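You operate a simulated robot arm through the tools that you are given. There is no shell and no other tool. Be economical: measure what you need, move in short steps, check, and stop when the job is done.

The job below is to be done with a simulated two-armed robot. You get a single attempt, and the scene is never put back.

TASK
Put one of the paint cans from the lower corner shelf on top of the grey lidded box. Put the blue tape roll on the top of the black bench. Take the orange handled pad and leave it on the bench shelf. Put the black foot on the bench shelf. Count the small cartons on the top of the blue bench, then put as many of the orange housings from the top of the blue bench on top of the white lamps box. Turn the winder feeder rate knob to 9. Fetch the green sleeve and set it on the upper pillar shelf. Put the 25 mm gauge block from the top of cell one on top of the blue ring there and the 30 mm gauge block on the top of the drawer bench. Take the lid off the small grease tub and lay it down on the top of the drawer bench. Stack the 0.100 mm small spool from the top shelf of the grey cart on top of the 0.090 mm small spool. Put one of the bearings from the third shelf from the bottom of the narrow rack on top of the small fan. Any order will do. Set down upright: paint can, orange handled pad, black foot, gauge block.
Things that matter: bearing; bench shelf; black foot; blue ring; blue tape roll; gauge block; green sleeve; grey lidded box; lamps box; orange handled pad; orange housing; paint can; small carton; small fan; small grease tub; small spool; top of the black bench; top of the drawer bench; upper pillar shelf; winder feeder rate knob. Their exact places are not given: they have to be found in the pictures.

It is judged by the outcome, as a careful person would: the job done as asked, and still so three seconds after it is handed in. It fails if anything else is knocked over, pushed out of place, dropped, spilled or broken. A push-on lid holds only when it is set on centred and level and pressed home; a screw cap is set on level and turned clockwise until tight.

THE ROBOT
Two 7-joint arms with two-finger parallel grippers on one trunk, on a base that drives. Base frame: it is fixed to the floor where the robot stands at the start and does not move with it; the origin is under the middle of the robot, x ahead of it, y to its left, z up. Units: cm, rad, N and s.
The left shoulder is at the start at [5.2, 17.4, 126], the right one opposite. With the tool pointing down near the work surface each hand reaches from about 10 to 60 cm from the robot's upright axis, wherever it stands, measured 20 degrees to its own side. Places, roughly: bearing (8x8x2 cm) [-1460, 500, 100]; bench shelf (75x21 cm) [62, 152, 98]; black foot (8x8x9 cm) [-280, 50, 80]; blue ring [-425, 450, 75]; blue tape roll (10x10x5 cm) [50, 280, 90]; gauge block [-400, 450, 75]; green sleeve (3x3x5 cm) [-550, 350, 80]; grey lidded box (11x13x7 cm) [80, -30, 160]; lamps box [-250, 75, 75]; orange handled pad (4x3x6 cm) [-210, 50, 80]; orange housing (3x3x3 cm) [-290, 70, 80]; paint can [75, 0, 100]; small carton [-300, 75, 75]; small fan (12x12x4 cm) [-1460, 490, 100]; small grease tub [-400, 725, 75]; small spool [-1200, 575, 75]; top of the black bench [50, 170, 80]; top of the drawer bench [-400, 720, 80]; upper pillar shelf [-1030, 260, 90]; winder feeder rate knob [-420, 110, 110]. Payload 3.6 kg a hand.
Tool frame (each hand has its own): the origin (TCP) lies between the finger pads and is the grasp point; the fingertips stand 3 cm ahead of it; z points along the fingers, y is the line along which they close. The gripper opens to 11 cm. The fingers are 2 cm wide and 1 cm thick; the gripper's body (4.8 by 11.2 cm) begins 5.5 cm behind the TCP.
Orientation is that of the tool frame in the base frame, as [roll, pitch, yaw] about the fixed x, y, z axes, in that order (R = Rz(yaw) Ry(pitch) Rx(roll)). With the fingers straight down and closing along the base's y, the tool's x points along the base's -x, its y along +y and its z along -z.

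THE INTERFACE
- The arms move only by the tool nudge_tool. It takes "left_motion", "right_motion" or both (then of equal length, played together; a hand with none holds still); each is a list of rows, each an object (a shift or turn left out is 0, a gripper value left out holds the last) with "hand": the finger opening in cm, from 0 to 11; "dp": the shift along the base's x, y, z in cm, a list of three; "turn": the turn, a rotation vector about the base's x, y, z in degrees, a list of three. In form: [{"hand": hand, "dp": [dx, dy, dz], "turn": [wx, wy, wz]}, ...]. A call has 1 to 10 rows; each row shifts and turns the commanded pose from where the row before left it. Rows are played at 5 a second. More than 5 cm and 0.15 rad between two rows, or a gripper value outside its range, and nothing of the call is played. Where a pose cannot be reached the arm comes as near as it can. A force on the tool above 40 N (or 10 N above the force at the start of the call, whichever is more), or a blocked arm, ends the call early, and 0.2 s more pass. The fingers move at their own pace (about 15.3 cm/s each) and stop on an object; they squeeze with about 37 N. The grip force told is the motor's: it shows also when the fingers shut on nothing. Time passes only in rows, and 0.2 s behind the last, so rows that do not move let the fingers close. The reply holds the time, the measured pose of the TCP, the force on the tool along the base axes, the opening and the grip force, in the units named above and with some noise, with the torque about the TCP (base axes, N m) and any sound that the robot's microphone picked up.
- Cameras (640 x 400 px; columns grow to the right, rows downward): "scene" is now at [14.04, -3.23, 146.69]; the picture's right is [-0.32, -0.95, 0.00], its down [-0.25, 0.08, -0.97] and it looks along [0.91, -0.31, -0.26] (base axes); focal length 214 px, centre (320, 200). "left" rides on the left gripper at [7.2, -1.7, -10.3] in its tool frame; the picture's right is [0.23, 0.97, 0.00], its down [-0.76, 0.18, -0.62] and it looks along [-0.61, 0.14, 0.78] (tool axes); focal length 222 px, centre (320, 200). "right" rides on the right gripper at [7.3, 1.7, -10.3] in its tool frame; the picture's right is [-0.23, 0.97, 0.00], its down [-0.76, -0.18, -0.62] and it looks along [-0.61, -0.14, 0.78] (tool axes); focal length 222 px, centre (320, 200).
- capture(camera): a new picture of that camera. No time passes.
- move_column(by): slides the trunk up (or, below 0, down) by that many cm; the arms and the scene camera ride with it, the base frame stays. It gives what a move gives, with no picture.
- drive_base(legs): drives the robot by 1 to 6 legs, each [ahead, left, turn to the left] in cm, cm and rad, along the robot's own axes; the way and the turn of a leg run together, so that a leg with both is an arc; at most 150 cm and 3.142 rad a leg. The arms and the cameras ride along, it lands a little off, and it stops where it bumps. It gives what a move gives.
- turn_head(pan, tilt): turns the head with the scene camera to pan (to the left, within 1.501 rad either way) and tilt (down, from -0.506 to 1.204), counted from straight ahead of the robot. It gives what a move gives.
- probe_pixels(camera, pixels): there is no depth. For up to 12 entries [column, row, z] of the newest picture of that camera ("zoom" is the newest enlarged one), the place [x, y] in the base frame at which the ray of that pixel passes the height z, good to about 0.2 cm. No time passes.
- zoom(camera, box): a new picture of the part [left, top, right, bottom] of that camera's present view, enlarged. No time passes.
- close_job(): hands the job in; it is judged then, once.

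Work in short steps. Measure before you move; look again where a grasp or a placing could have gone wrong, and mend it. You have 378 turns and 352 pictures in all, those below and enlarged ones among them. Open the grippers and draw the arms clear of the work before you hand the job in, unless the task says otherwise; then end with one line.

The tools are called after ">>>" by a JSON object that holds its "op" and its "data". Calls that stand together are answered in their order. nudge_tool: Moves the arms, as the interface text tells. Its arguments: {"type":"object","properties":{"left_motion":{"type":"array"},"right_motion":{"type":"array"}},"required":[]} The other tools are called the same way: move_column (by) slides the trunk up or down; drive_base (legs) drives the base; turn_head (pan, tilt) turns the head that bears the scene camera; capture (camera) takes a picture; probe_pixels (camera, pixels) gives the place at which the rays of pixels pass given heights; zoom (camera, box) takes an enlarged picture of a part of a camera's view; close_job () hands the job in.

At the start:

```text
clock: 0.0
left_tcp_pos: [47.72, 6.56, 99.86]
left_tcp_rot: [3.141, 0.0, -3.141]
left_ft_force: [-0.2, 0.1, -0.3]
left_moment: [0.02, 0.01, 0.03]
left_opening: 11.01
left_gripper_force: 0.1
right_tcp_pos: [39.45, -26.36, 99.88]
right_tcp_rot: [-3.14, -0.001, 3.14]
right_ft_force: [0.4, 0.0, 0.6]
right_moment: [0.03, -0.01, 0.0]
right_opening: 10.98
right_gripper_force: 0.2
trunk travel left (down, up): [-37.5, 38.8]
robot x, y, heading: [0.03, 0.05, -0.001]
head pan, tilt: [-0.328, 0.262]
```

scene: 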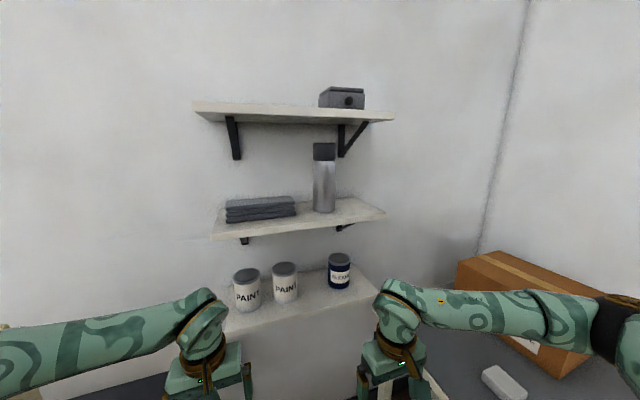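
right: 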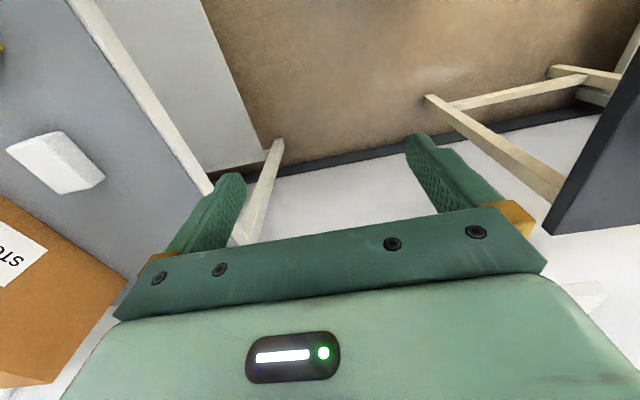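
left: 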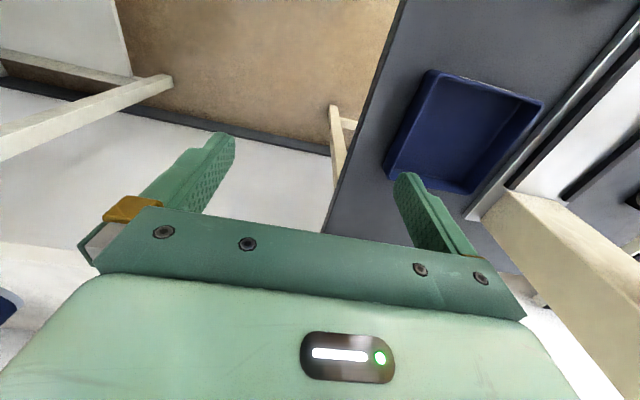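

The scene shows two PAINT cans at about (246,290) and (285,283) on the lower shelf, and the grey lidded box at (341,97) on the top shelf. I zoom to measure them.

>>> {"op": "zoom", "data": {"camera": "scene", "box": [180, 70, 420, 340]}}

>>> {"op": "probe_pixels", "data": {"camera": "scene", "pixels": [[247, 310, 100], [285, 301, 100], [338, 288, 100], [246, 273, 110], [284, 267, 110], [338, 257, 110], [320, 107, 160], [363, 109, 160], [195, 112, 158], [393, 120, 158]]}}

```text
1.48 times, centred on (300, 205) of scene
```

zoom: 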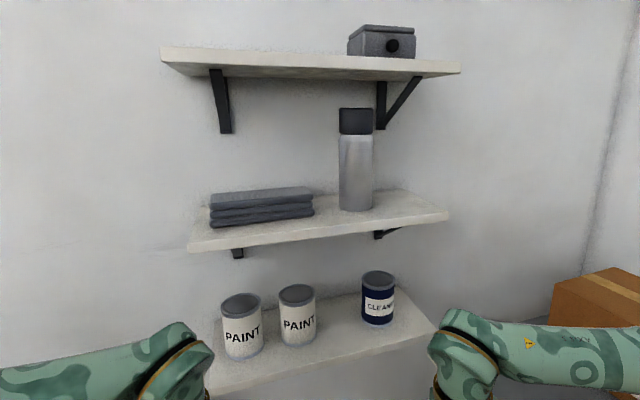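

```text
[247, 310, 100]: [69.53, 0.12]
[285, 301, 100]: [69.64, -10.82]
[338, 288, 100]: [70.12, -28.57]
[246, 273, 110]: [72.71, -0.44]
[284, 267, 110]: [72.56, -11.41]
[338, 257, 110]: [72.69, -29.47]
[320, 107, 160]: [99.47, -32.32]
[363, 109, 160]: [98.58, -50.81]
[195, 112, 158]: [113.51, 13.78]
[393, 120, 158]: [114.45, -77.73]
```

I need a second viewpoint for heights: raise the trunk (needed for the top shelf anyway) and look again.

>>> {"op": "move_column", "data": {"by": 30}}

>>> {"op": "turn_head", "data": {"pan": -0.33, "tilt": 0.5}}

>>> {"op": "capture", "data": {"camera": "scene"}}

```text
clock: 3.0
left_tcp_pos: [47.73, 6.41, 129.98]
left_tcp_rot: [3.14, 0.0, -3.14]
left_ft_force: [0.4, 0.7, 0.5]
left_moment: [0.01, -0.01, -0.01]
left_opening: 11.0
left_gripper_force: 0.0
right_tcp_pos: [39.43, -26.4, 129.9]
right_tcp_rot: [-3.141, -0.002, -3.141]
right_ft_force: [0.0, -0.6, -1.0]
right_moment: [0.01, -0.01, -0.03]
right_opening: 11.01
right_gripper_force: 0.2
trunk travel left (down, up): [-67.5, 8.8]
robot x, y, heading: [-0.15, -0.03, -0.001]
head pan, tilt: [-0.328, 0.262]
```

```text
clock: 3.8
left_tcp_pos: [47.62, 6.61, 129.94]
left_tcp_rot: [3.141, -0.001, -3.141]
left_ft_force: [-0.4, -0.5, -0.4]
left_moment: [-0.01, 0.01, 0.0]
left_opening: 10.97
left_gripper_force: 0.1
right_tcp_pos: [39.59, -26.49, 129.89]
right_tcp_rot: [-3.141, -0.001, -3.141]
right_ft_force: [-0.2, -0.5, -0.5]
right_moment: [0.02, -0.02, -0.01]
right_opening: 11.0
right_gripper_force: 0.1
trunk travel left (down, up): [-67.5, 8.8]
robot x, y, heading: [0.07, -0.18, 0.003]
head pan, tilt: [-0.33, 0.499]
```

```text
347 pictures are left
```

scene: 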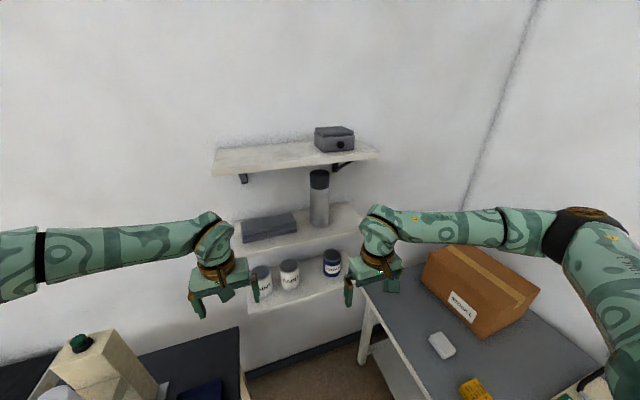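

I zoom on the shelves for accurate pixels.

>>> {"op": "zoom", "data": {"camera": "scene", "box": [200, 110, 400, 320]}}

```text
1.90 times, centred on (300, 215) of scene
```

zoom: 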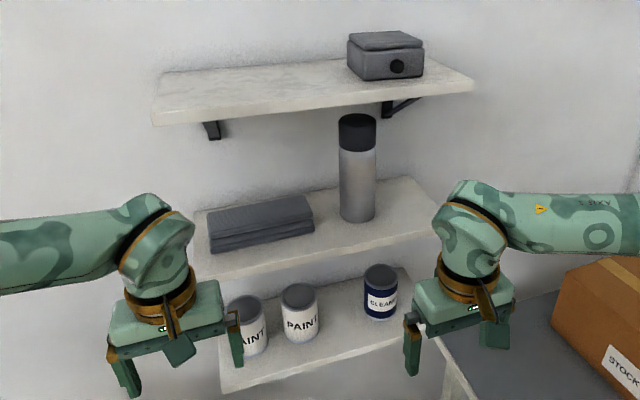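

>>> {"op": "probe_pixels", "data": {"camera": "zoom", "pixels": [[303, 341, 100], [303, 341, 95], [299, 294, 110], [299, 294, 105], [381, 275, 105], [366, 80, 160], [366, 80, 157], [424, 76, 160], [424, 76, 157], [349, 34, 167], [424, 43, 167], [155, 124, 157]]}}

>>> {"op": "probe_pixels", "data": {"camera": "scene", "pixels": [[300, 160, 160]]}}

```text
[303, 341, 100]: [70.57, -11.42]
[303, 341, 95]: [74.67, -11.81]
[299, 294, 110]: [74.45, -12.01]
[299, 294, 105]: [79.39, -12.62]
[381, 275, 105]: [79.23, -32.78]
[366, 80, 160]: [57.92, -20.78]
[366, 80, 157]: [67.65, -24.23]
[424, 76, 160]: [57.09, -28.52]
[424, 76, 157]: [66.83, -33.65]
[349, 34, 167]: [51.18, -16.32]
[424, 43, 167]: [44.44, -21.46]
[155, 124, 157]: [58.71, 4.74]
```

```text
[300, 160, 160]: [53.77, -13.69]
```

Triangulated: right-hand PAINT can centre ≈ (77,-12), z 97.5–107; lidded box front face x≈71.5, y -25.5…-36, standing on ~155.7. I turn the right tool to point forward while clear of the shelves.

>>> {"op": "nudge_tool", "data": {"right_motion": [{"dp": [1, 1, 0], "turn": [0, -8.5, 0]}, {"dp": [1, 1, 0], "turn": [0, -8.5, 0]}, {"dp": [1, 1, 0], "turn": [0, -8.5, 0]}, {"dp": [1, 1, 0], "turn": [0, -8.5, 0]}, {"dp": [1, 1, 0], "turn": [0, -8.5, 0]}, {"dp": [1, 1, 0], "turn": [0, -8.5, 0]}, {"dp": [1, 1, 0], "turn": [0, -8.5, 0]}, {"dp": [1, 1, 0], "turn": [0, -8.5, 0]}, {"dp": [1, 1, 0], "turn": [0, -8.5, 0]}, {"dp": [1, 1, 0], "turn": [0, -8.5, 0]}]}}

```text
clock: 6.0
left_tcp_pos: [48.04, 7.34, 130.05]
left_tcp_rot: [-3.139, 0.002, -3.122]
left_ft_force: [-0.4, -0.1, 0.2]
left_moment: [-0.01, 0.02, -0.01]
left_opening: 11.0
left_gripper_force: 0.1
right_tcp_pos: [56.53, -3.63, 145.41]
right_tcp_rot: [-3.085, 1.326, 3.139]
right_ft_force: [-2.0, -3.9, 0.5]
right_moment: [0.19, -0.09, 0.51]
right_opening: 11.01
right_gripper_force: 0.1
right hand out of reach, approached as far as the arm can: row 5, 6, 7, 8, 9, 10
trunk travel left (down, up): [-67.5, 8.8]
robot x, y, heading: [0.07, -0.08, -0.0]
head pan, tilt: [-0.33, 0.499]
stopped in row 10 (right hand): the force on the tool passed its limit at 69 N (the readings are from after the stop); the commanded pose is now the measured one
```

The right hand was pushed off and touched something; look.

>>> {"op": "capture", "data": {"camera": "scene"}}

```text
345 pictures are left
```

scene: 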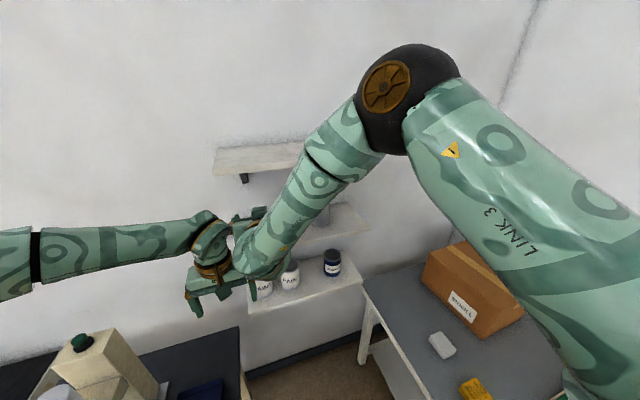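

The right forearm crosses the left hand. I move the left hand back and to the left, clear.

>>> {"op": "nudge_tool", "data": {"left_motion": [{"dp": [-3, 3, 0]}, {"dp": [-3, 3, 0]}, {"dp": [-3, 3, 0]}, {"dp": [-3, 3, 1]}, {"dp": [-2, 4, 1]}]}}

>>> {"op": "nudge_tool", "data": {"right_motion": [{"dp": [-2, -4, 0]}, {"dp": [-2, -4, 0]}, {"dp": [-2, -4, 0]}]}}

>>> {"op": "capture", "data": {"camera": "scene"}}

```text
clock: 7.2
left_tcp_pos: [33.64, 23.6, 132.12]
left_tcp_rot: [-3.138, 0.006, -3.125]
left_ft_force: [-0.1, 0.8, 0.1]
left_moment: [-0.03, -0.03, -0.03]
left_opening: 11.01
left_gripper_force: 0.0
right_tcp_pos: [56.32, -3.5, 145.54]
right_tcp_rot: [-3.083, 1.33, -3.141]
right_ft_force: [0.7, 0.2, 0.5]
right_moment: [0.02, -0.01, -0.02]
right_opening: 11.01
right_gripper_force: 0.0
trunk travel left (down, up): [-67.5, 8.8]
robot x, y, heading: [0.29, -0.3, -0.001]
head pan, tilt: [-0.33, 0.499]
```

```text
clock: 8.0
left_tcp_pos: [33.72, 23.13, 132.17]
left_tcp_rot: [3.14, 0.006, -3.125]
left_ft_force: [0.4, -1.4, -0.4]
left_moment: [-0.01, 0.01, -0.01]
left_opening: 11.01
left_gripper_force: 0.0
right_tcp_pos: [50.15, -9.12, 150.98]
right_tcp_rot: [-3.088, 1.32, 3.13]
right_ft_force: [-0.3, -0.3, 0.5]
right_moment: [0.0, -0.04, 0.0]
right_opening: 11.01
right_gripper_force: 0.0
right hand out of reach, approached as far as the arm can: row 1, 2, 3
trunk travel left (down, up): [-67.5, 8.8]
robot x, y, heading: [-0.08, 0.02, -0.002]
head pan, tilt: [-0.33, 0.499]
```

```text
344 pictures are left
```

scene: 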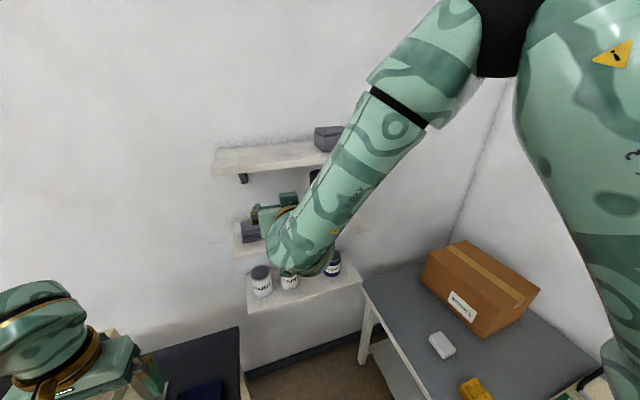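

The hand is folded too close; with the trunk lower and the target further ahead it should be reachable. I lower the trunk so the hand is at can height, still in front of the shelves.

>>> {"op": "move_column", "data": {"by": -40}}

>>> {"op": "nudge_tool", "data": {"right_motion": [{"dp": [2, 0, -2]}, {"dp": [2, 0, -2]}, {"dp": [1, 0, -1]}]}}

>>> {"op": "capture", "data": {"camera": "scene"}}

>>> {"op": "capture", "data": {"camera": "right"}}

```text
clock: 11.8
left_tcp_pos: [34.06, 23.09, 92.2]
left_tcp_rot: [-3.141, 0.006, -3.127]
left_ft_force: [-0.2, -0.1, 0.5]
left_moment: [0.0, 0.01, -0.02]
left_opening: 11.0
left_gripper_force: 0.1
right_tcp_pos: [50.1, -9.12, 111.06]
right_tcp_rot: [-3.092, 1.327, 3.134]
right_ft_force: [0.7, -0.3, 0.6]
right_moment: [-0.01, 0.0, 0.0]
right_opening: 10.99
right_gripper_force: 0.1
trunk travel left (down, up): [-27.5, 48.8]
robot x, y, heading: [0.26, 0.21, -0.005]
head pan, tilt: [-0.33, 0.499]
```

```text
clock: 12.6
left_tcp_pos: [34.08, 23.07, 92.09]
left_tcp_rot: [-3.141, 0.002, -3.125]
left_ft_force: [-0.2, 0.3, -0.4]
left_moment: [0.02, 0.01, 0.01]
left_opening: 10.96
left_gripper_force: 0.1
right_tcp_pos: [54.7, -6.9, 107.52]
right_tcp_rot: [-3.087, 1.323, 3.131]
right_ft_force: [-0.1, 1.0, -0.2]
right_moment: [0.0, -0.02, 0.02]
right_opening: 10.99
right_gripper_force: 0.0
right hand out of reach, approached as far as the arm can: row 1, 2, 3
trunk travel left (down, up): [-27.5, 48.8]
robot x, y, heading: [0.3, 0.29, -0.0]
head pan, tilt: [-0.33, 0.499]
```

```text
343 pictures are left
```

scene: 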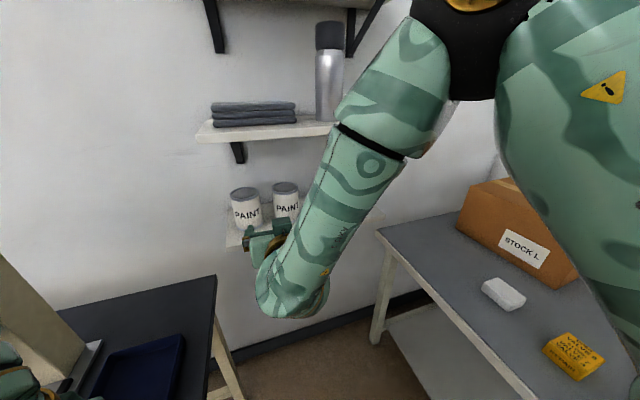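

```text
342 pictures are left
```

right: 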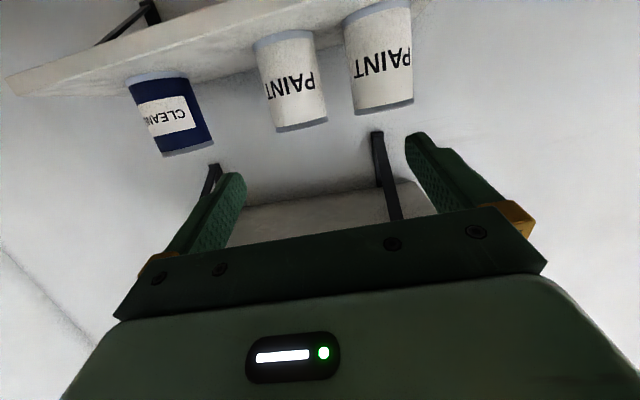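

Fully horizontal is beyond the wrist. I tilt back to about 50° and see if the pose becomes reachable.

>>> {"op": "nudge_tool", "data": {"right_motion": [{"turn": [0, 8.5, 0]}, {"turn": [0, 8.5, 0]}, {"turn": [0, 8.5, 0]}]}}

```text
clock: 13.4
left_tcp_pos: [34.17, 23.07, 91.98]
left_tcp_rot: [-3.141, 0.003, -3.124]
left_ft_force: [0.2, 0.1, 0.1]
left_moment: [-0.01, -0.01, 0.01]
left_opening: 11.02
left_gripper_force: 0.1
right_tcp_pos: [54.53, -7.13, 107.44]
right_tcp_rot: [-3.087, 0.882, 3.138]
right_ft_force: [-0.2, 0.2, 0.6]
right_moment: [0.01, -0.01, -0.04]
right_opening: 11.02
right_gripper_force: 0.0
trunk travel left (down, up): [-27.5, 48.8]
robot x, y, heading: [-0.12, -0.11, -0.002]
head pan, tilt: [-0.33, 0.499]
```

Reachable now. Align to the can's y and look with the right camera.

>>> {"op": "nudge_tool", "data": {"right_motion": [{"dp": [1, -2.5, 1], "hand": 10}, {"dp": [1, -2.5, 1]}]}}

>>> {"op": "capture", "data": {"camera": "right"}}

>>> {"op": "capture", "data": {"camera": "scene"}}

```text
clock: 14.0
left_tcp_pos: [34.12, 23.07, 92.02]
left_tcp_rot: [-3.14, 0.003, -3.123]
left_ft_force: [0.0, -0.9, 0.1]
left_moment: [0.02, 0.0, -0.01]
left_opening: 11.0
left_gripper_force: 0.1
right_tcp_pos: [56.43, -12.02, 109.4]
right_tcp_rot: [-3.083, 0.884, 3.141]
right_ft_force: [0.0, -0.2, -0.1]
right_moment: [0.0, -0.03, 0.0]
right_opening: 9.97
right_gripper_force: 0.0
trunk travel left (down, up): [-27.5, 48.8]
robot x, y, heading: [0.07, -0.2, 0.006]
head pan, tilt: [-0.33, 0.499]
```

```text
341 pictures are left
```

right: 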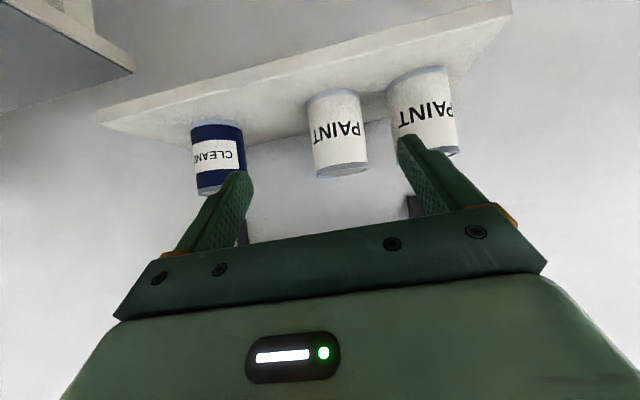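

```text
340 pictures are left
```

scene: 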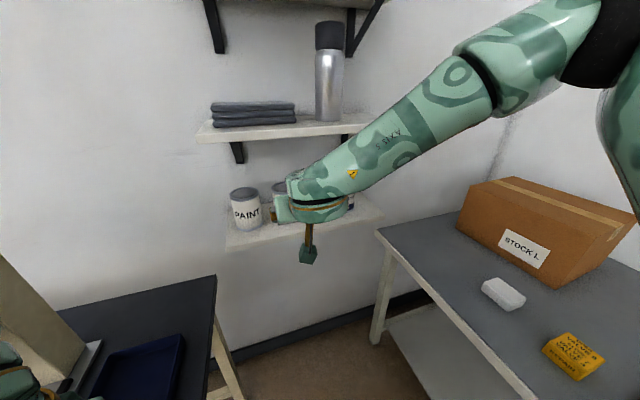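

>>> {"op": "probe_pixels", "data": {"camera": "right", "pixels": [[341, 168, 106.5], [317, 168, 106.5], [368, 165, 106.5], [330, 92, 97], [308, 99, 97], [359, 90, 97], [340, 94, 96], [425, 70, 97], [215, 122, 97]]}}

```text
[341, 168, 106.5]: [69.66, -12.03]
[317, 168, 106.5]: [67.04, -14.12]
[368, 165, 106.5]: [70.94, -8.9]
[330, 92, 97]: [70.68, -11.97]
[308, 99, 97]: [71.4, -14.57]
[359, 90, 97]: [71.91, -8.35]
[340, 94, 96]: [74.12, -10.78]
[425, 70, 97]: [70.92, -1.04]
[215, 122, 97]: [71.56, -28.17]
```

Can centre ≈ (75.7,-11.7), z 97–106.5. I advance with the hand opened to 9 cm.

>>> {"op": "nudge_tool", "data": {"right_motion": [{"hand": 9, "dp": [4, 0.1, -1]}, {"dp": [4, 0.1, -1.5]}, {"dp": [4, 0.1, -1.5]}, {"dp": [3, 0, -1.2]}]}}

>>> {"op": "capture", "data": {"camera": "right"}}

```text
clock: 15.0
left_tcp_pos: [34.16, 23.01, 92.01]
left_tcp_rot: [-3.141, 0.004, -3.124]
left_ft_force: [-0.2, -0.8, 0.2]
left_moment: [0.03, -0.01, -0.01]
left_opening: 11.0
left_gripper_force: 0.1
right_tcp_pos: [71.76, -11.61, 104.1]
right_tcp_rot: [-3.084, 0.882, 3.139]
right_ft_force: [-0.4, 1.0, -0.2]
right_moment: [0.0, -0.01, 0.01]
right_opening: 9.0
right_gripper_force: 0.0
trunk travel left (down, up): [-27.5, 48.8]
robot x, y, heading: [-0.04, 0.03, 0.002]
head pan, tilt: [-0.33, 0.499]
```

```text
339 pictures are left
```

right: 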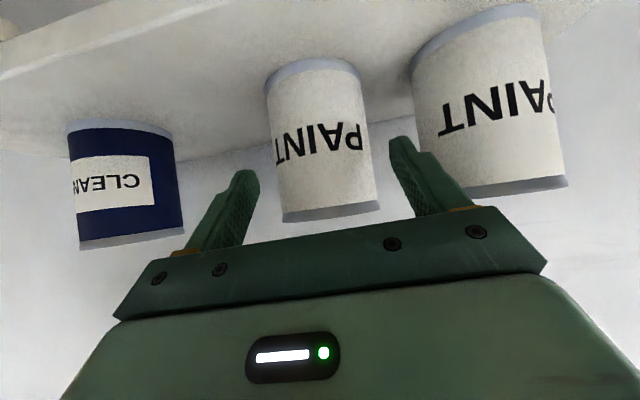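

Centred between the fingers. Advance the last 3 cm and close.

>>> {"op": "nudge_tool", "data": {"right_motion": [{"dp": [1.5, 0, -0.5]}, {"dp": [1.5, 0, -0.5]}, {"hand": 5}, {}, {}]}}

>>> {"op": "capture", "data": {"camera": "right"}}

```text
clock: 16.2
left_tcp_pos: [34.09, 23.06, 92.05]
left_tcp_rot: [-3.141, 0.002, -3.123]
left_ft_force: [-0.5, 0.3, 0.7]
left_moment: [-0.02, 0.02, 0.02]
left_opening: 11.01
left_gripper_force: 0.0
right_tcp_pos: [74.5, -11.68, 103.2]
right_tcp_rot: [-3.086, 0.883, 3.137]
right_ft_force: [1.1, -1.8, 1.3]
right_moment: [-0.19, -0.06, 0.01]
right_opening: 7.89
right_gripper_force: 37.7
trunk travel left (down, up): [-27.5, 48.8]
robot x, y, heading: [0.14, 0.02, -0.0]
head pan, tilt: [-0.33, 0.499]
```

```text
338 pictures are left
```

right: 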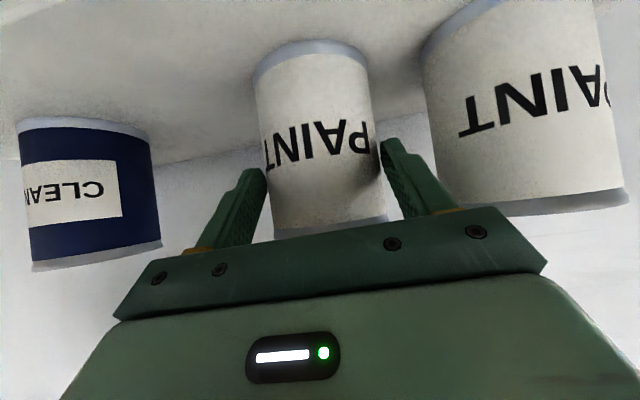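

Gripped (7.9 cm). Lift slightly, then draw straight back out.

>>> {"op": "nudge_tool", "data": {"right_motion": [{"dp": [0, 0, 1]}, {"dp": [0, 0, 1]}, {"dp": [-4, 0, 0.5]}, {"dp": [-4, 0, 0]}, {"dp": [-4, 0, 0]}, {"dp": [-4, 0, 0]}, {"dp": [-4, 0, 0]}, {"dp": [-4, 0, 0]}]}}

>>> {"op": "move_column", "data": {"by": 48}}

>>> {"op": "nudge_tool", "data": {"right_motion": [{"dp": [0, -3, 4]}, {"dp": [0, -3, 4]}, {"dp": [0, -3, 4]}, {"dp": [0, -3, 4]}, {"dp": [0, -3, 4]}, {"dp": [0, -3, 2]}]}}

>>> {"op": "turn_head", "data": {"pan": -0.4, "tilt": 0.3}}

>>> {"op": "capture", "data": {"camera": "scene"}}

>>> {"op": "capture", "data": {"camera": "right"}}

```text
clock: 18.0
left_tcp_pos: [34.03, 23.16, 92.16]
left_tcp_rot: [3.14, 0.003, -3.124]
left_ft_force: [-0.2, -0.2, -0.6]
left_moment: [-0.01, -0.01, -0.03]
left_opening: 10.99
left_gripper_force: 0.1
right_tcp_pos: [50.31, -11.63, 105.6]
right_tcp_rot: [-3.086, 0.883, 3.137]
right_ft_force: [0.0, -0.1, -4.3]
right_moment: [-0.01, 0.17, 0.02]
right_opening: 7.91
right_gripper_force: 36.2
trunk travel left (down, up): [-27.5, 48.8]
robot x, y, heading: [-0.17, 0.05, 0.001]
head pan, tilt: [-0.33, 0.499]
```

```text
refused: 48 is not a number from -40 to 40
```

```text
clock: 19.4
left_tcp_pos: [34.17, 22.99, 92.02]
left_tcp_rot: [3.141, 0.004, -3.126]
left_ft_force: [-0.2, 0.2, -0.5]
left_moment: [0.04, -0.02, 0.03]
left_opening: 11.0
left_gripper_force: 0.1
right_tcp_pos: [50.26, -29.9, 127.76]
right_tcp_rot: [-3.086, 0.883, 3.137]
right_ft_force: [-0.5, 0.2, -4.6]
right_moment: [0.05, 0.16, 0.02]
right_opening: 7.88
right_gripper_force: 36.8
trunk travel left (down, up): [-27.5, 48.8]
robot x, y, heading: [-0.15, -0.14, -0.005]
head pan, tilt: [-0.33, 0.499]
```

```text
clock: 20.1
left_tcp_pos: [34.13, 23.2, 92.09]
left_tcp_rot: [3.141, 0.003, -3.124]
left_ft_force: [-0.3, -0.5, 0.4]
left_moment: [0.02, -0.01, 0.0]
left_opening: 11.0
left_gripper_force: 0.2
right_tcp_pos: [50.39, -29.75, 127.81]
right_tcp_rot: [-3.084, 0.881, 3.139]
right_ft_force: [0.5, 0.1, -5.3]
right_moment: [-0.01, 0.18, 0.03]
right_opening: 7.87
right_gripper_force: 37.3
trunk travel left (down, up): [-27.5, 48.8]
robot x, y, heading: [-0.03, 0.48, -0.003]
head pan, tilt: [-0.4, 0.3]
```

```text
337 pictures are left
```

scene: 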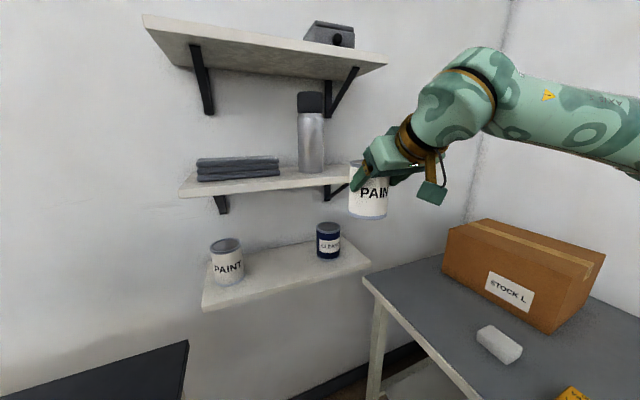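

```text
336 pictures are left
```

right: 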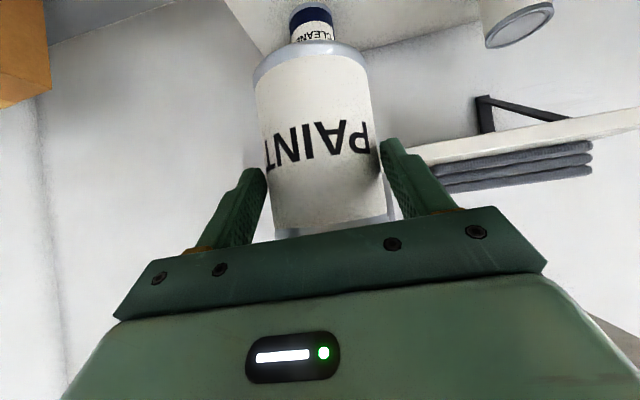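

Holding well and in front of the shelves. Raise the trunk 40 and look at the box.

>>> {"op": "move_column", "data": {"by": 40}}

>>> {"op": "nudge_tool", "data": {"right_motion": [{"dp": [0, 0, 3]}, {"dp": [0, 0, 3]}]}}

>>> {"op": "zoom", "data": {"camera": "scene", "box": [200, 50, 520, 250]}}

```text
clock: 24.0
left_tcp_pos: [34.2, 23.01, 132.1]
left_tcp_rot: [-3.141, 0.004, -3.124]
left_ft_force: [0.3, 0.3, 0.0]
left_moment: [-0.04, 0.0, 0.03]
left_opening: 10.99
left_gripper_force: 0.1
right_tcp_pos: [50.63, -29.59, 167.81]
right_tcp_rot: [-3.086, 0.882, 3.138]
right_ft_force: [0.2, 0.2, -4.8]
right_moment: [0.02, 0.16, 0.01]
right_opening: 7.88
right_gripper_force: 37.6
trunk travel left (down, up): [-67.5, 8.8]
robot x, y, heading: [0.16, -0.52, 0.002]
head pan, tilt: [-0.4, 0.3]
```

```text
clock: 24.6
left_tcp_pos: [33.99, 23.15, 132.16]
left_tcp_rot: [-3.14, 0.003, -3.124]
left_ft_force: [0.2, -0.1, -0.4]
left_moment: [-0.03, -0.02, -0.01]
left_opening: 11.01
left_gripper_force: 0.2
right_tcp_pos: [50.63, -29.44, 173.83]
right_tcp_rot: [-3.085, 0.883, 3.139]
right_ft_force: [0.3, -0.2, -5.2]
right_moment: [0.0, 0.18, 0.0]
right_opening: 7.85
right_gripper_force: 37.0
trunk travel left (down, up): [-67.5, 8.8]
robot x, y, heading: [-0.29, -0.21, 0.001]
head pan, tilt: [-0.4, 0.3]
```

```text
2.00 times, centred on (360, 150) of scene
```

zoom: 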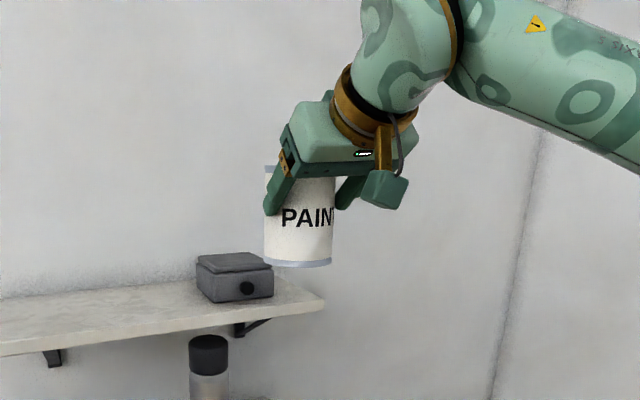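

>>> {"op": "probe_pixels", "data": {"camera": "zoom", "pixels": [[212, 303, 156], [273, 297, 156], [213, 273, 162], [272, 267, 162], [198, 257, 162], [254, 252, 162], [213, 273, 160], [272, 267, 160], [322, 305, 154]]}}

>>> {"op": "capture", "data": {"camera": "right"}}

```text
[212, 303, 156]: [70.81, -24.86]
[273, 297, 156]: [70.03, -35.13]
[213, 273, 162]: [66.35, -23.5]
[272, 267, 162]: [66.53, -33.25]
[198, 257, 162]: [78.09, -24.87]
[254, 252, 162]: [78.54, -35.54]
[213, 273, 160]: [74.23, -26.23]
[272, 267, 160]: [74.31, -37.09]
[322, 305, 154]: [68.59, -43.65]
```

```text
334 pictures are left
```

right: 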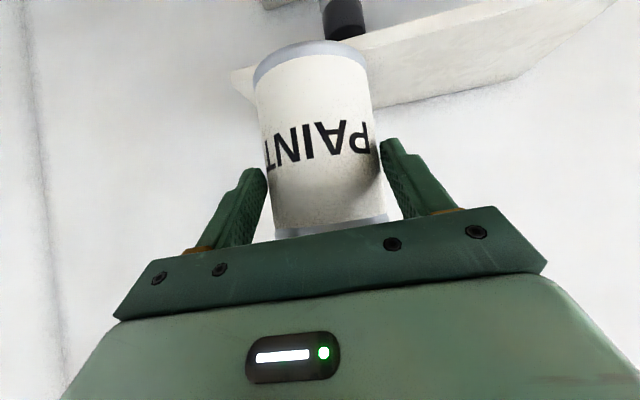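

Box top ≈161, centre ≈(76.4,-31). I move the can above it at TCP z≈174 and then look.

>>> {"op": "nudge_tool", "data": {"right_motion": [{"dp": [4, -0.2, 0]}, {"dp": [4, -0.2, 0]}, {"dp": [4, -0.3, 0]}, {"dp": [4, -0.3, 0]}, {"dp": [4, -0.3, 0]}, {"dp": [4.5, -0.3, -1]}]}}

>>> {"op": "zoom", "data": {"camera": "scene", "box": [200, 50, 440, 200]}}

>>> {"op": "capture", "data": {"camera": "right"}}

```text
clock: 26.0
left_tcp_pos: [33.77, 23.19, 132.15]
left_tcp_rot: [-3.139, 0.005, -3.124]
left_ft_force: [-0.3, 0.3, -0.9]
left_moment: [-0.02, 0.05, -0.04]
left_opening: 11.01
left_gripper_force: 0.1
right_tcp_pos: [66.97, -31.28, 168.64]
right_tcp_rot: [-3.082, 0.901, 3.141]
right_ft_force: [-0.7, -3.7, 21.0]
right_moment: [-0.06, -1.34, -0.02]
right_opening: 7.93
right_gripper_force: 37.3
right hand out of reach, approached as far as the arm can: row 4, 5, 6
trunk travel left (down, up): [-67.5, 8.8]
robot x, y, heading: [0.45, -0.01, -0.005]
head pan, tilt: [-0.4, 0.3]
```

```text
2.67 times, centred on (320, 125) of scene
```

zoom: 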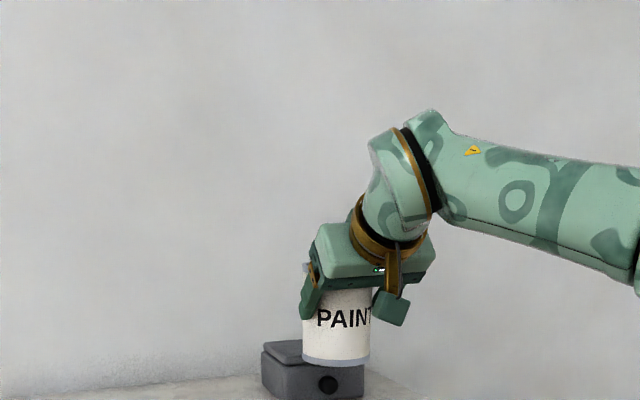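

```text
332 pictures are left
```

right: 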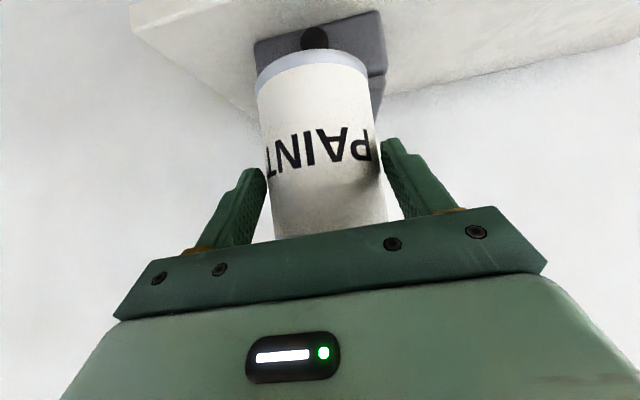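

The arm hit its reach limit and sagged onto the box (force 21 N). Raise the trunk to lift off, then pull back slightly.

>>> {"op": "move_column", "data": {"by": 8.5}}

>>> {"op": "nudge_tool", "data": {"right_motion": [{"dp": [-4, 0, 0]}, {"dp": [-4, 0, 0]}, {"dp": [-3, 0, 0]}]}}

>>> {"op": "capture", "data": {"camera": "right"}}

>>> {"op": "zoom", "data": {"camera": "scene", "box": [200, 70, 440, 220]}}

```text
clock: 27.2
left_tcp_pos: [34.24, 23.01, 140.49]
left_tcp_rot: [3.141, 0.004, -3.125]
left_ft_force: [-0.3, 0.0, -1.1]
left_moment: [-0.01, 0.03, -0.01]
left_opening: 11.01
left_gripper_force: 0.1
right_tcp_pos: [67.48, -31.42, 176.29]
right_tcp_rot: [-3.085, 0.881, 3.137]
right_ft_force: [-0.6, 0.2, -5.4]
right_moment: [0.04, 0.22, -0.01]
right_opening: 7.85
right_gripper_force: 37.1
trunk travel left (down, up): [-76.0, 0.3]
robot x, y, heading: [-0.33, 0.12, 0.002]
head pan, tilt: [-0.4, 0.3]
```

```text
clock: 28.0
left_tcp_pos: [34.08, 22.95, 140.58]
left_tcp_rot: [-3.141, 0.003, -3.125]
left_ft_force: [-0.5, 0.4, 0.8]
left_moment: [0.02, 0.03, -0.02]
left_opening: 11.01
left_gripper_force: 0.0
right_tcp_pos: [56.33, -31.31, 176.41]
right_tcp_rot: [-3.087, 0.884, 3.139]
right_ft_force: [-0.6, 0.0, -5.1]
right_moment: [-0.02, 0.18, 0.01]
right_opening: 7.85
right_gripper_force: 37.0
trunk travel left (down, up): [-76.0, 0.3]
robot x, y, heading: [0.55, 0.01, -0.003]
head pan, tilt: [-0.4, 0.3]
```

```text
331 pictures are left
```

right: 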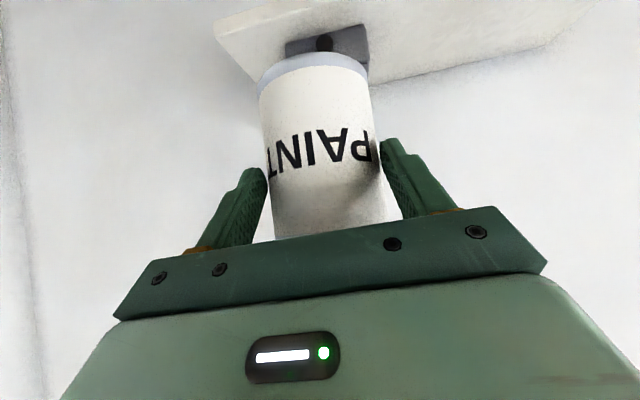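

```text
2.67 times, centred on (320, 145) of scene
```

zoom: 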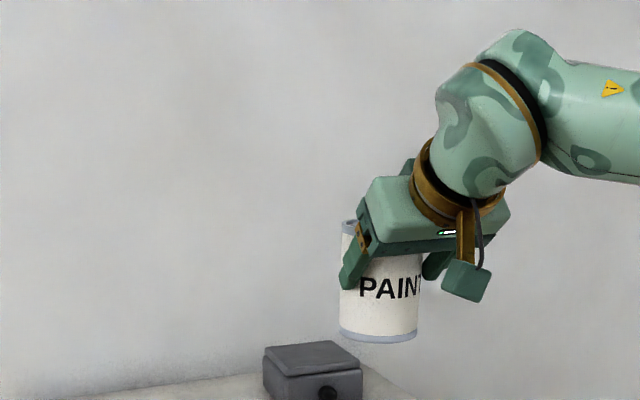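

Reach falls ~8 cm short, so I need to drive ahead a bit; look down at the floor and benches around the base first.

>>> {"op": "turn_head", "data": {"pan": 0, "tilt": 1.1}}

>>> {"op": "capture", "data": {"camera": "scene"}}

```text
clock: 29.1
left_tcp_pos: [34.21, 23.03, 140.55]
left_tcp_rot: [-3.141, 0.003, -3.124]
left_ft_force: [1.1, -0.7, -0.2]
left_moment: [0.01, 0.0, 0.0]
left_opening: 11.01
left_gripper_force: 0.0
right_tcp_pos: [56.3, -31.35, 176.42]
right_tcp_rot: [-3.085, 0.882, 3.139]
right_ft_force: [-0.9, -0.1, -4.7]
right_moment: [0.01, 0.15, 0.0]
right_opening: 7.82
right_gripper_force: 36.4
trunk travel left (down, up): [-76.0, 0.3]
robot x, y, heading: [-0.22, -0.21, -0.003]
head pan, tilt: [0.0, 1.1]
```

```text
329 pictures are left
```

scene: 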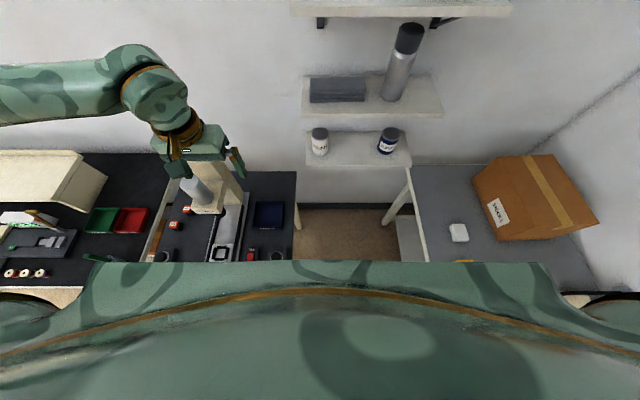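

>>> {"op": "probe_pixels", "data": {"camera": "scene", "pixels": [[297, 172, 78], [294, 258, 78], [408, 165, 78], [428, 260, 78], [80, 285, 78], [600, 290, 78]]}}

```text
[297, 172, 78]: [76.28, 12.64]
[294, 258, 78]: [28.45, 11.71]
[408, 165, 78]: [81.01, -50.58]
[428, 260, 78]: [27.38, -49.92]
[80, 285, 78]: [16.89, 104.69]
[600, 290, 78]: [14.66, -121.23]
```

The gap between benches is y 12…-50 (centre -19). I shift right 19 and then drive ahead 10 within the gap.

>>> {"op": "drive_base", "data": {"legs": [[0, -19, 0], [10, 0, 0]]}}

```text
clock: 31.4
left_tcp_pos: [43.26, 3.81, 140.87]
left_tcp_rot: [3.14, 0.011, -3.131]
left_ft_force: [0.5, 0.5, 0.2]
left_moment: [0.02, -0.04, 0.03]
left_opening: 10.99
left_gripper_force: 0.1
right_tcp_pos: [65.07, -50.63, 176.91]
right_tcp_rot: [-3.089, 0.891, 3.134]
right_ft_force: [-1.2, 0.1, -4.7]
right_moment: [0.02, 0.15, 0.01]
right_opening: 7.8
right_gripper_force: 37.6
trunk travel left (down, up): [-76.0, 0.3]
robot x, y, heading: [10.4, -19.05, 0.002]
head pan, tilt: [0.0, 1.1]
```

No bump. Now move the can over the box at safe height.

>>> {"op": "nudge_tool", "data": {"right_motion": [{"dp": [0, 4, 0]}, {"dp": [0, 4, 0]}, {"dp": [0, 4, 0]}, {"dp": [1, 4, 0]}, {"dp": [3, 3.6, 0]}, {"dp": [3, 0, 0]}, {"dp": [3.1, 0, 0]}]}}

>>> {"op": "turn_head", "data": {"pan": -0.1, "tilt": 0.3}}

>>> {"op": "zoom", "data": {"camera": "scene", "box": [200, 70, 440, 220]}}

>>> {"op": "capture", "data": {"camera": "right"}}

```text
clock: 33.0
left_tcp_pos: [44.7, 4.04, 140.65]
left_tcp_rot: [3.141, 0.002, -3.129]
left_ft_force: [0.7, 0.5, 0.4]
left_moment: [-0.05, 0.02, -0.01]
left_opening: 11.01
left_gripper_force: 0.2
right_tcp_pos: [76.72, -30.78, 176.07]
right_tcp_rot: [-3.088, 0.879, 3.136]
right_ft_force: [0.5, -0.5, -5.1]
right_moment: [-0.01, 0.19, 0.0]
right_opening: 7.79
right_gripper_force: 36.4
trunk travel left (down, up): [-76.0, 0.3]
robot x, y, heading: [10.02, -18.76, -0.004]
head pan, tilt: [0.0, 1.1]
```

```text
clock: 34.2
left_tcp_pos: [44.41, 3.98, 140.53]
left_tcp_rot: [3.141, 0.002, -3.13]
left_ft_force: [-0.3, 0.1, 0.9]
left_moment: [-0.05, 0.0, 0.0]
left_opening: 11.02
left_gripper_force: 0.0
right_tcp_pos: [76.41, -30.63, 176.23]
right_tcp_rot: [-3.086, 0.884, 3.132]
right_ft_force: [-0.4, 0.4, -5.0]
right_moment: [-0.02, 0.17, 0.0]
right_opening: 7.81
right_gripper_force: 36.8
trunk travel left (down, up): [-76.0, 0.3]
robot x, y, heading: [10.06, -19.06, 0.0]
head pan, tilt: [-0.099, 0.3]
```

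```text
2.67 times, centred on (320, 145) of scene
```

zoom: 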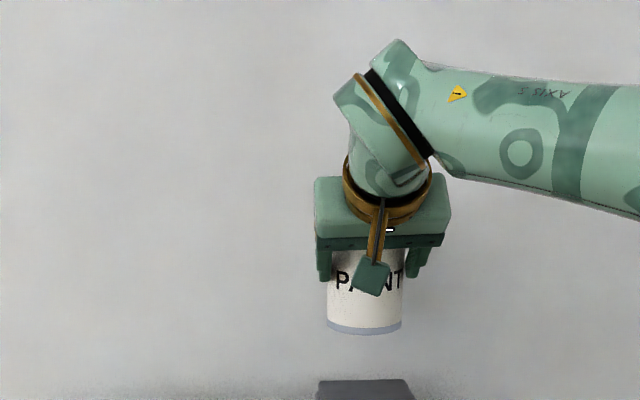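

```text
327 pictures are left
```

right: 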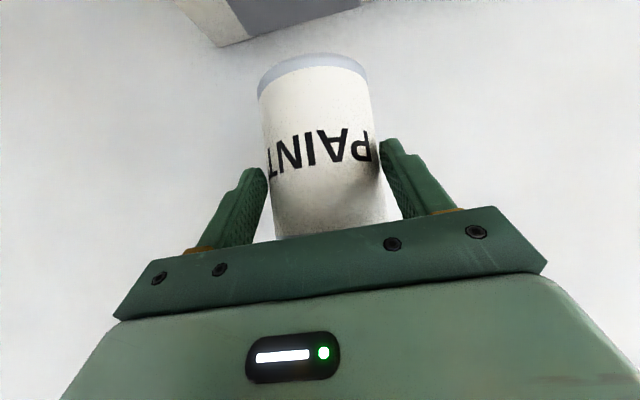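

Descend to about 2 cm above and check alignment from both cameras.

>>> {"op": "nudge_tool", "data": {"right_motion": [{"dp": [-0.6, -0.3, -2]}, {"dp": [-0.5, 0, -2]}]}}

>>> {"op": "turn_head", "data": {"pan": -0.15, "tilt": 0.5}}

>>> {"op": "zoom", "data": {"camera": "scene", "box": [200, 40, 440, 190]}}

>>> {"op": "capture", "data": {"camera": "right"}}

```text
clock: 34.8
left_tcp_pos: [44.41, 3.92, 140.52]
left_tcp_rot: [-3.14, 0.004, -3.129]
left_ft_force: [0.4, 0.7, 1.1]
left_moment: [0.02, 0.02, 0.0]
left_opening: 11.02
left_gripper_force: 0.0
right_tcp_pos: [75.2, -31.23, 172.44]
right_tcp_rot: [-3.087, 0.884, 3.134]
right_ft_force: [-0.2, -0.1, -4.2]
right_moment: [0.02, 0.17, 0.0]
right_opening: 7.79
right_gripper_force: 36.6
trunk travel left (down, up): [-76.0, 0.3]
robot x, y, heading: [10.32, -19.24, -0.006]
head pan, tilt: [-0.099, 0.3]
```

```text
clock: 35.5
left_tcp_pos: [44.42, 4.03, 140.51]
left_tcp_rot: [-3.141, 0.004, -3.13]
left_ft_force: [0.3, -0.1, 0.2]
left_moment: [0.01, 0.01, 0.03]
left_opening: 11.0
left_gripper_force: 0.0
right_tcp_pos: [75.38, -31.22, 172.33]
right_tcp_rot: [-3.088, 0.884, 3.132]
right_ft_force: [0.7, 0.1, -4.9]
right_moment: [0.01, 0.17, -0.04]
right_opening: 7.8
right_gripper_force: 37.1
trunk travel left (down, up): [-76.0, 0.3]
robot x, y, heading: [10.0, -18.91, -0.004]
head pan, tilt: [-0.15, 0.499]
```

```text
2.67 times, centred on (320, 115) of scene
```

zoom: 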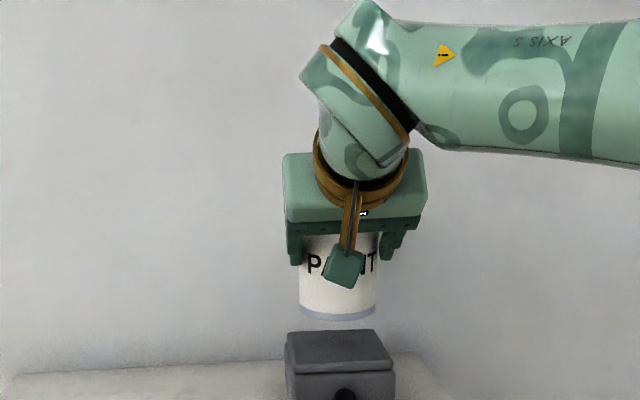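

```text
325 pictures are left
```

right: 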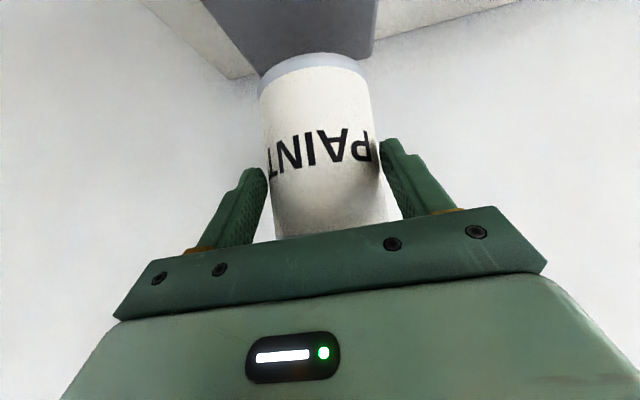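

>>> {"op": "probe_pixels", "data": {"camera": "zoom", "pixels": [[286, 333, 161.5], [376, 329, 161.5], [394, 357, 161.5], [292, 372, 161.5], [290, 398, 157]]}}

>>> {"op": "probe_pixels", "data": {"camera": "right", "pixels": [[258, 72, 161.5], [373, 58, 161.5], [378, 20, 161.5]]}}

```text
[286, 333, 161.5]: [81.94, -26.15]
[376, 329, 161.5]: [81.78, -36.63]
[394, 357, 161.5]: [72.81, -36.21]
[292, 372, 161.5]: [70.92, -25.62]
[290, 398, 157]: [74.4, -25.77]
```

```text
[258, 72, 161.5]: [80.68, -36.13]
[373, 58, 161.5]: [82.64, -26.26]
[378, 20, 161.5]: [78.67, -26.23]
```

Box top spans x 71–82, y -26…-36.5; can axis at (76.6,-31.2), centred. Lower gently until contact.

>>> {"op": "nudge_tool", "data": {"right_motion": [{"dp": [0, 0, -1.5]}, {"dp": [0, 0, -1]}, {"dp": [0, 0, -0.7]}, {"dp": [0, 0, -0.5]}]}}

```text
clock: 36.5
left_tcp_pos: [44.34, 4.03, 140.57]
left_tcp_rot: [3.142, 0.004, -3.128]
left_ft_force: [0.0, -0.4, -0.3]
left_moment: [-0.01, 0.0, -0.01]
left_opening: 11.01
left_gripper_force: 0.0
right_tcp_pos: [75.52, -30.91, 168.88]
right_tcp_rot: [-3.085, 0.886, 3.135]
right_ft_force: [0.5, 0.1, 4.5]
right_moment: [0.1, 0.06, 0.02]
right_opening: 7.8
right_gripper_force: 37.0
trunk travel left (down, up): [-76.0, 0.3]
robot x, y, heading: [10.16, -18.99, -0.005]
head pan, tilt: [-0.15, 0.499]
```

Contact made (force +4.5 N). Press 0.2, open, and back out along the tool axis.

>>> {"op": "nudge_tool", "data": {"right_motion": [{"dp": [0, 0, -0.2]}, {"hand": 9.5}, {}, {"dp": [-2, 0, 1.6]}, {"dp": [-3, 0, 2.4]}, {"dp": [-3, 0, 2.4]}]}}

>>> {"op": "capture", "data": {"camera": "right"}}

>>> {"op": "zoom", "data": {"camera": "scene", "box": [200, 40, 440, 190]}}

```text
clock: 37.9
left_tcp_pos: [44.2, 4.07, 140.61]
left_tcp_rot: [3.142, 0.005, -3.129]
left_ft_force: [0.3, 0.0, 0.2]
left_moment: [0.01, 0.01, 0.03]
left_opening: 10.99
left_gripper_force: 0.0
right_tcp_pos: [67.36, -31.17, 174.82]
right_tcp_rot: [-3.087, 0.884, 3.134]
right_ft_force: [0.4, 0.0, -0.8]
right_moment: [0.01, 0.03, 0.0]
right_opening: 9.5
right_gripper_force: 0.0
trunk travel left (down, up): [-76.0, 0.3]
robot x, y, heading: [10.17, -18.59, -0.006]
head pan, tilt: [-0.15, 0.499]
```

```text
324 pictures are left
```

right: 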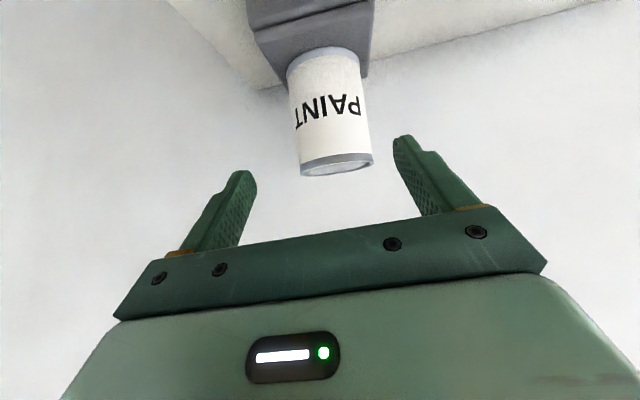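

```text
2.67 times, centred on (320, 115) of scene
```

zoom: 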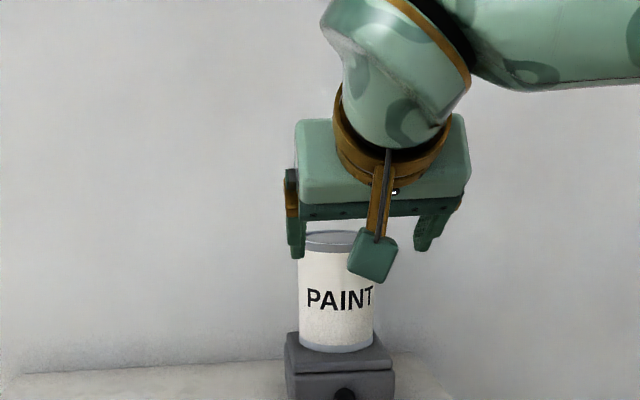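

The can stands on the box. Retract, return the tool to vertical, and then drive back and left toward the tape roll.

>>> {"op": "nudge_tool", "data": {"right_motion": [{"dp": [-4, 0, 0]}, {"dp": [-4, 0, 0], "turn": [0, 8, 0]}, {"dp": [-4, 0, 0], "turn": [0, 8, 0]}, {"dp": [-4, -1, 0], "turn": [0, 8, 0]}, {"dp": [-2, -2, 0], "turn": [0, 8.5, 0]}, {"dp": [0, -2, 0], "turn": [0, 8.5, 0]}, {"dp": [0, -2, 0], "turn": [0, 8.5, 0]}, {"dp": [0, 0, 0], "turn": [3.2, 1.1, 0], "hand": 11}]}}

>>> {"op": "drive_base", "data": {"legs": [[-30, 0, 0]]}}

>>> {"op": "move_column", "data": {"by": -38}}

>>> {"op": "drive_base", "data": {"legs": [[0, 150, 0], [0, 100, 0]]}}

>>> {"op": "turn_head", "data": {"pan": 0, "tilt": 0.7}}

>>> {"op": "capture", "data": {"camera": "scene"}}

```text
clock: 39.7
left_tcp_pos: [44.31, 4.0, 140.61]
left_tcp_rot: [3.14, 0.005, -3.13]
left_ft_force: [-0.1, -0.6, 0.0]
left_moment: [0.01, -0.02, 0.02]
left_opening: 11.03
left_gripper_force: 0.0
right_tcp_pos: [49.23, -37.42, 174.92]
right_tcp_rot: [-3.083, 0.067, 3.135]
right_ft_force: [0.8, 0.3, 1.1]
right_moment: [-0.02, -0.02, 0.0]
right_opening: 10.97
right_gripper_force: 0.1
right hand out of reach, approached as far as the arm can: row 7, 8
trunk travel left (down, up): [-76.0, 0.3]
robot x, y, heading: [10.25, -18.73, -0.006]
head pan, tilt: [-0.15, 0.499]
```

```text
clock: 41.7
left_tcp_pos: [14.95, 4.23, 140.56]
left_tcp_rot: [-3.139, 0.004, -3.125]
left_ft_force: [0.8, 0.2, 0.1]
left_moment: [0.02, 0.01, -0.02]
left_opening: 10.99
left_gripper_force: 0.1
right_tcp_pos: [20.12, -37.25, 174.86]
right_tcp_rot: [-3.084, 0.067, 3.138]
right_ft_force: [0.1, -1.1, 0.3]
right_moment: [0.01, -0.01, 0.0]
right_opening: 10.99
right_gripper_force: 0.0
trunk travel left (down, up): [-76.0, 0.3]
robot x, y, heading: [-18.86, -18.92, -0.002]
head pan, tilt: [-0.15, 0.499]
```

```text
clock: 45.4
left_tcp_pos: [14.79, 4.17, 102.62]
left_tcp_rot: [3.14, 0.005, -3.127]
left_ft_force: [-0.1, -0.4, 0.1]
left_moment: [0.0, 0.05, 0.01]
left_opening: 10.98
left_gripper_force: 0.0
right_tcp_pos: [19.84, -37.34, 136.77]
right_tcp_rot: [-3.082, 0.07, 3.138]
right_ft_force: [-0.5, 0.5, 0.0]
right_moment: [-0.01, -0.01, -0.04]
right_opening: 11.02
right_gripper_force: 0.0
trunk travel left (down, up): [-38.0, 38.3]
robot x, y, heading: [-18.75, -18.89, -0.001]
head pan, tilt: [-0.15, 0.499]
```

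```text
clock: 57.5
left_tcp_pos: [11.04, 253.14, 102.53]
left_tcp_rot: [3.141, 0.004, -3.1]
left_ft_force: [1.2, -0.4, -0.1]
left_moment: [-0.01, 0.01, -0.01]
left_opening: 11.01
left_gripper_force: 0.0
right_tcp_pos: [17.31, 211.9, 136.89]
right_tcp_rot: [-3.082, 0.069, -3.118]
right_ft_force: [0.2, 0.5, 0.1]
right_moment: [0.0, 0.01, 0.0]
right_opening: 11.01
right_gripper_force: 0.1
trunk travel left (down, up): [-38.0, 38.3]
robot x, y, heading: [-22.24, 229.18, 0.022]
head pan, tilt: [-0.15, 0.499]
```

```text
clock: 58.2
left_tcp_pos: [11.01, 253.17, 102.65]
left_tcp_rot: [3.141, 0.004, -3.099]
left_ft_force: [0.0, -0.6, -0.8]
left_moment: [-0.02, 0.01, 0.01]
left_opening: 11.0
left_gripper_force: 0.0
right_tcp_pos: [17.43, 211.85, 136.81]
right_tcp_rot: [-3.083, 0.07, -3.117]
right_ft_force: [-0.7, 0.3, 0.9]
right_moment: [0.0, 0.03, 0.0]
right_opening: 10.99
right_gripper_force: 0.0
trunk travel left (down, up): [-38.0, 38.3]
robot x, y, heading: [-22.38, 228.97, 0.024]
head pan, tilt: [0.0, 0.7]
```

```text
322 pictures are left
```

scene: 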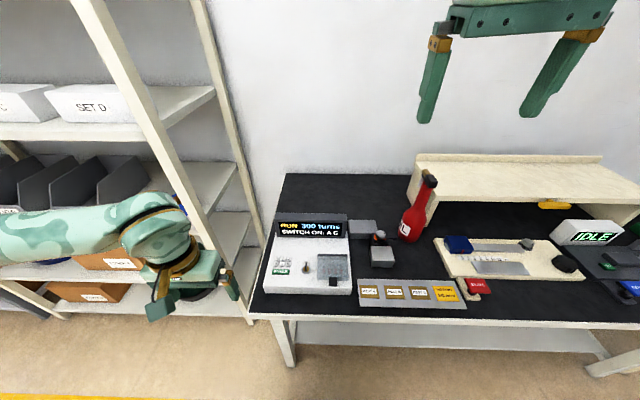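

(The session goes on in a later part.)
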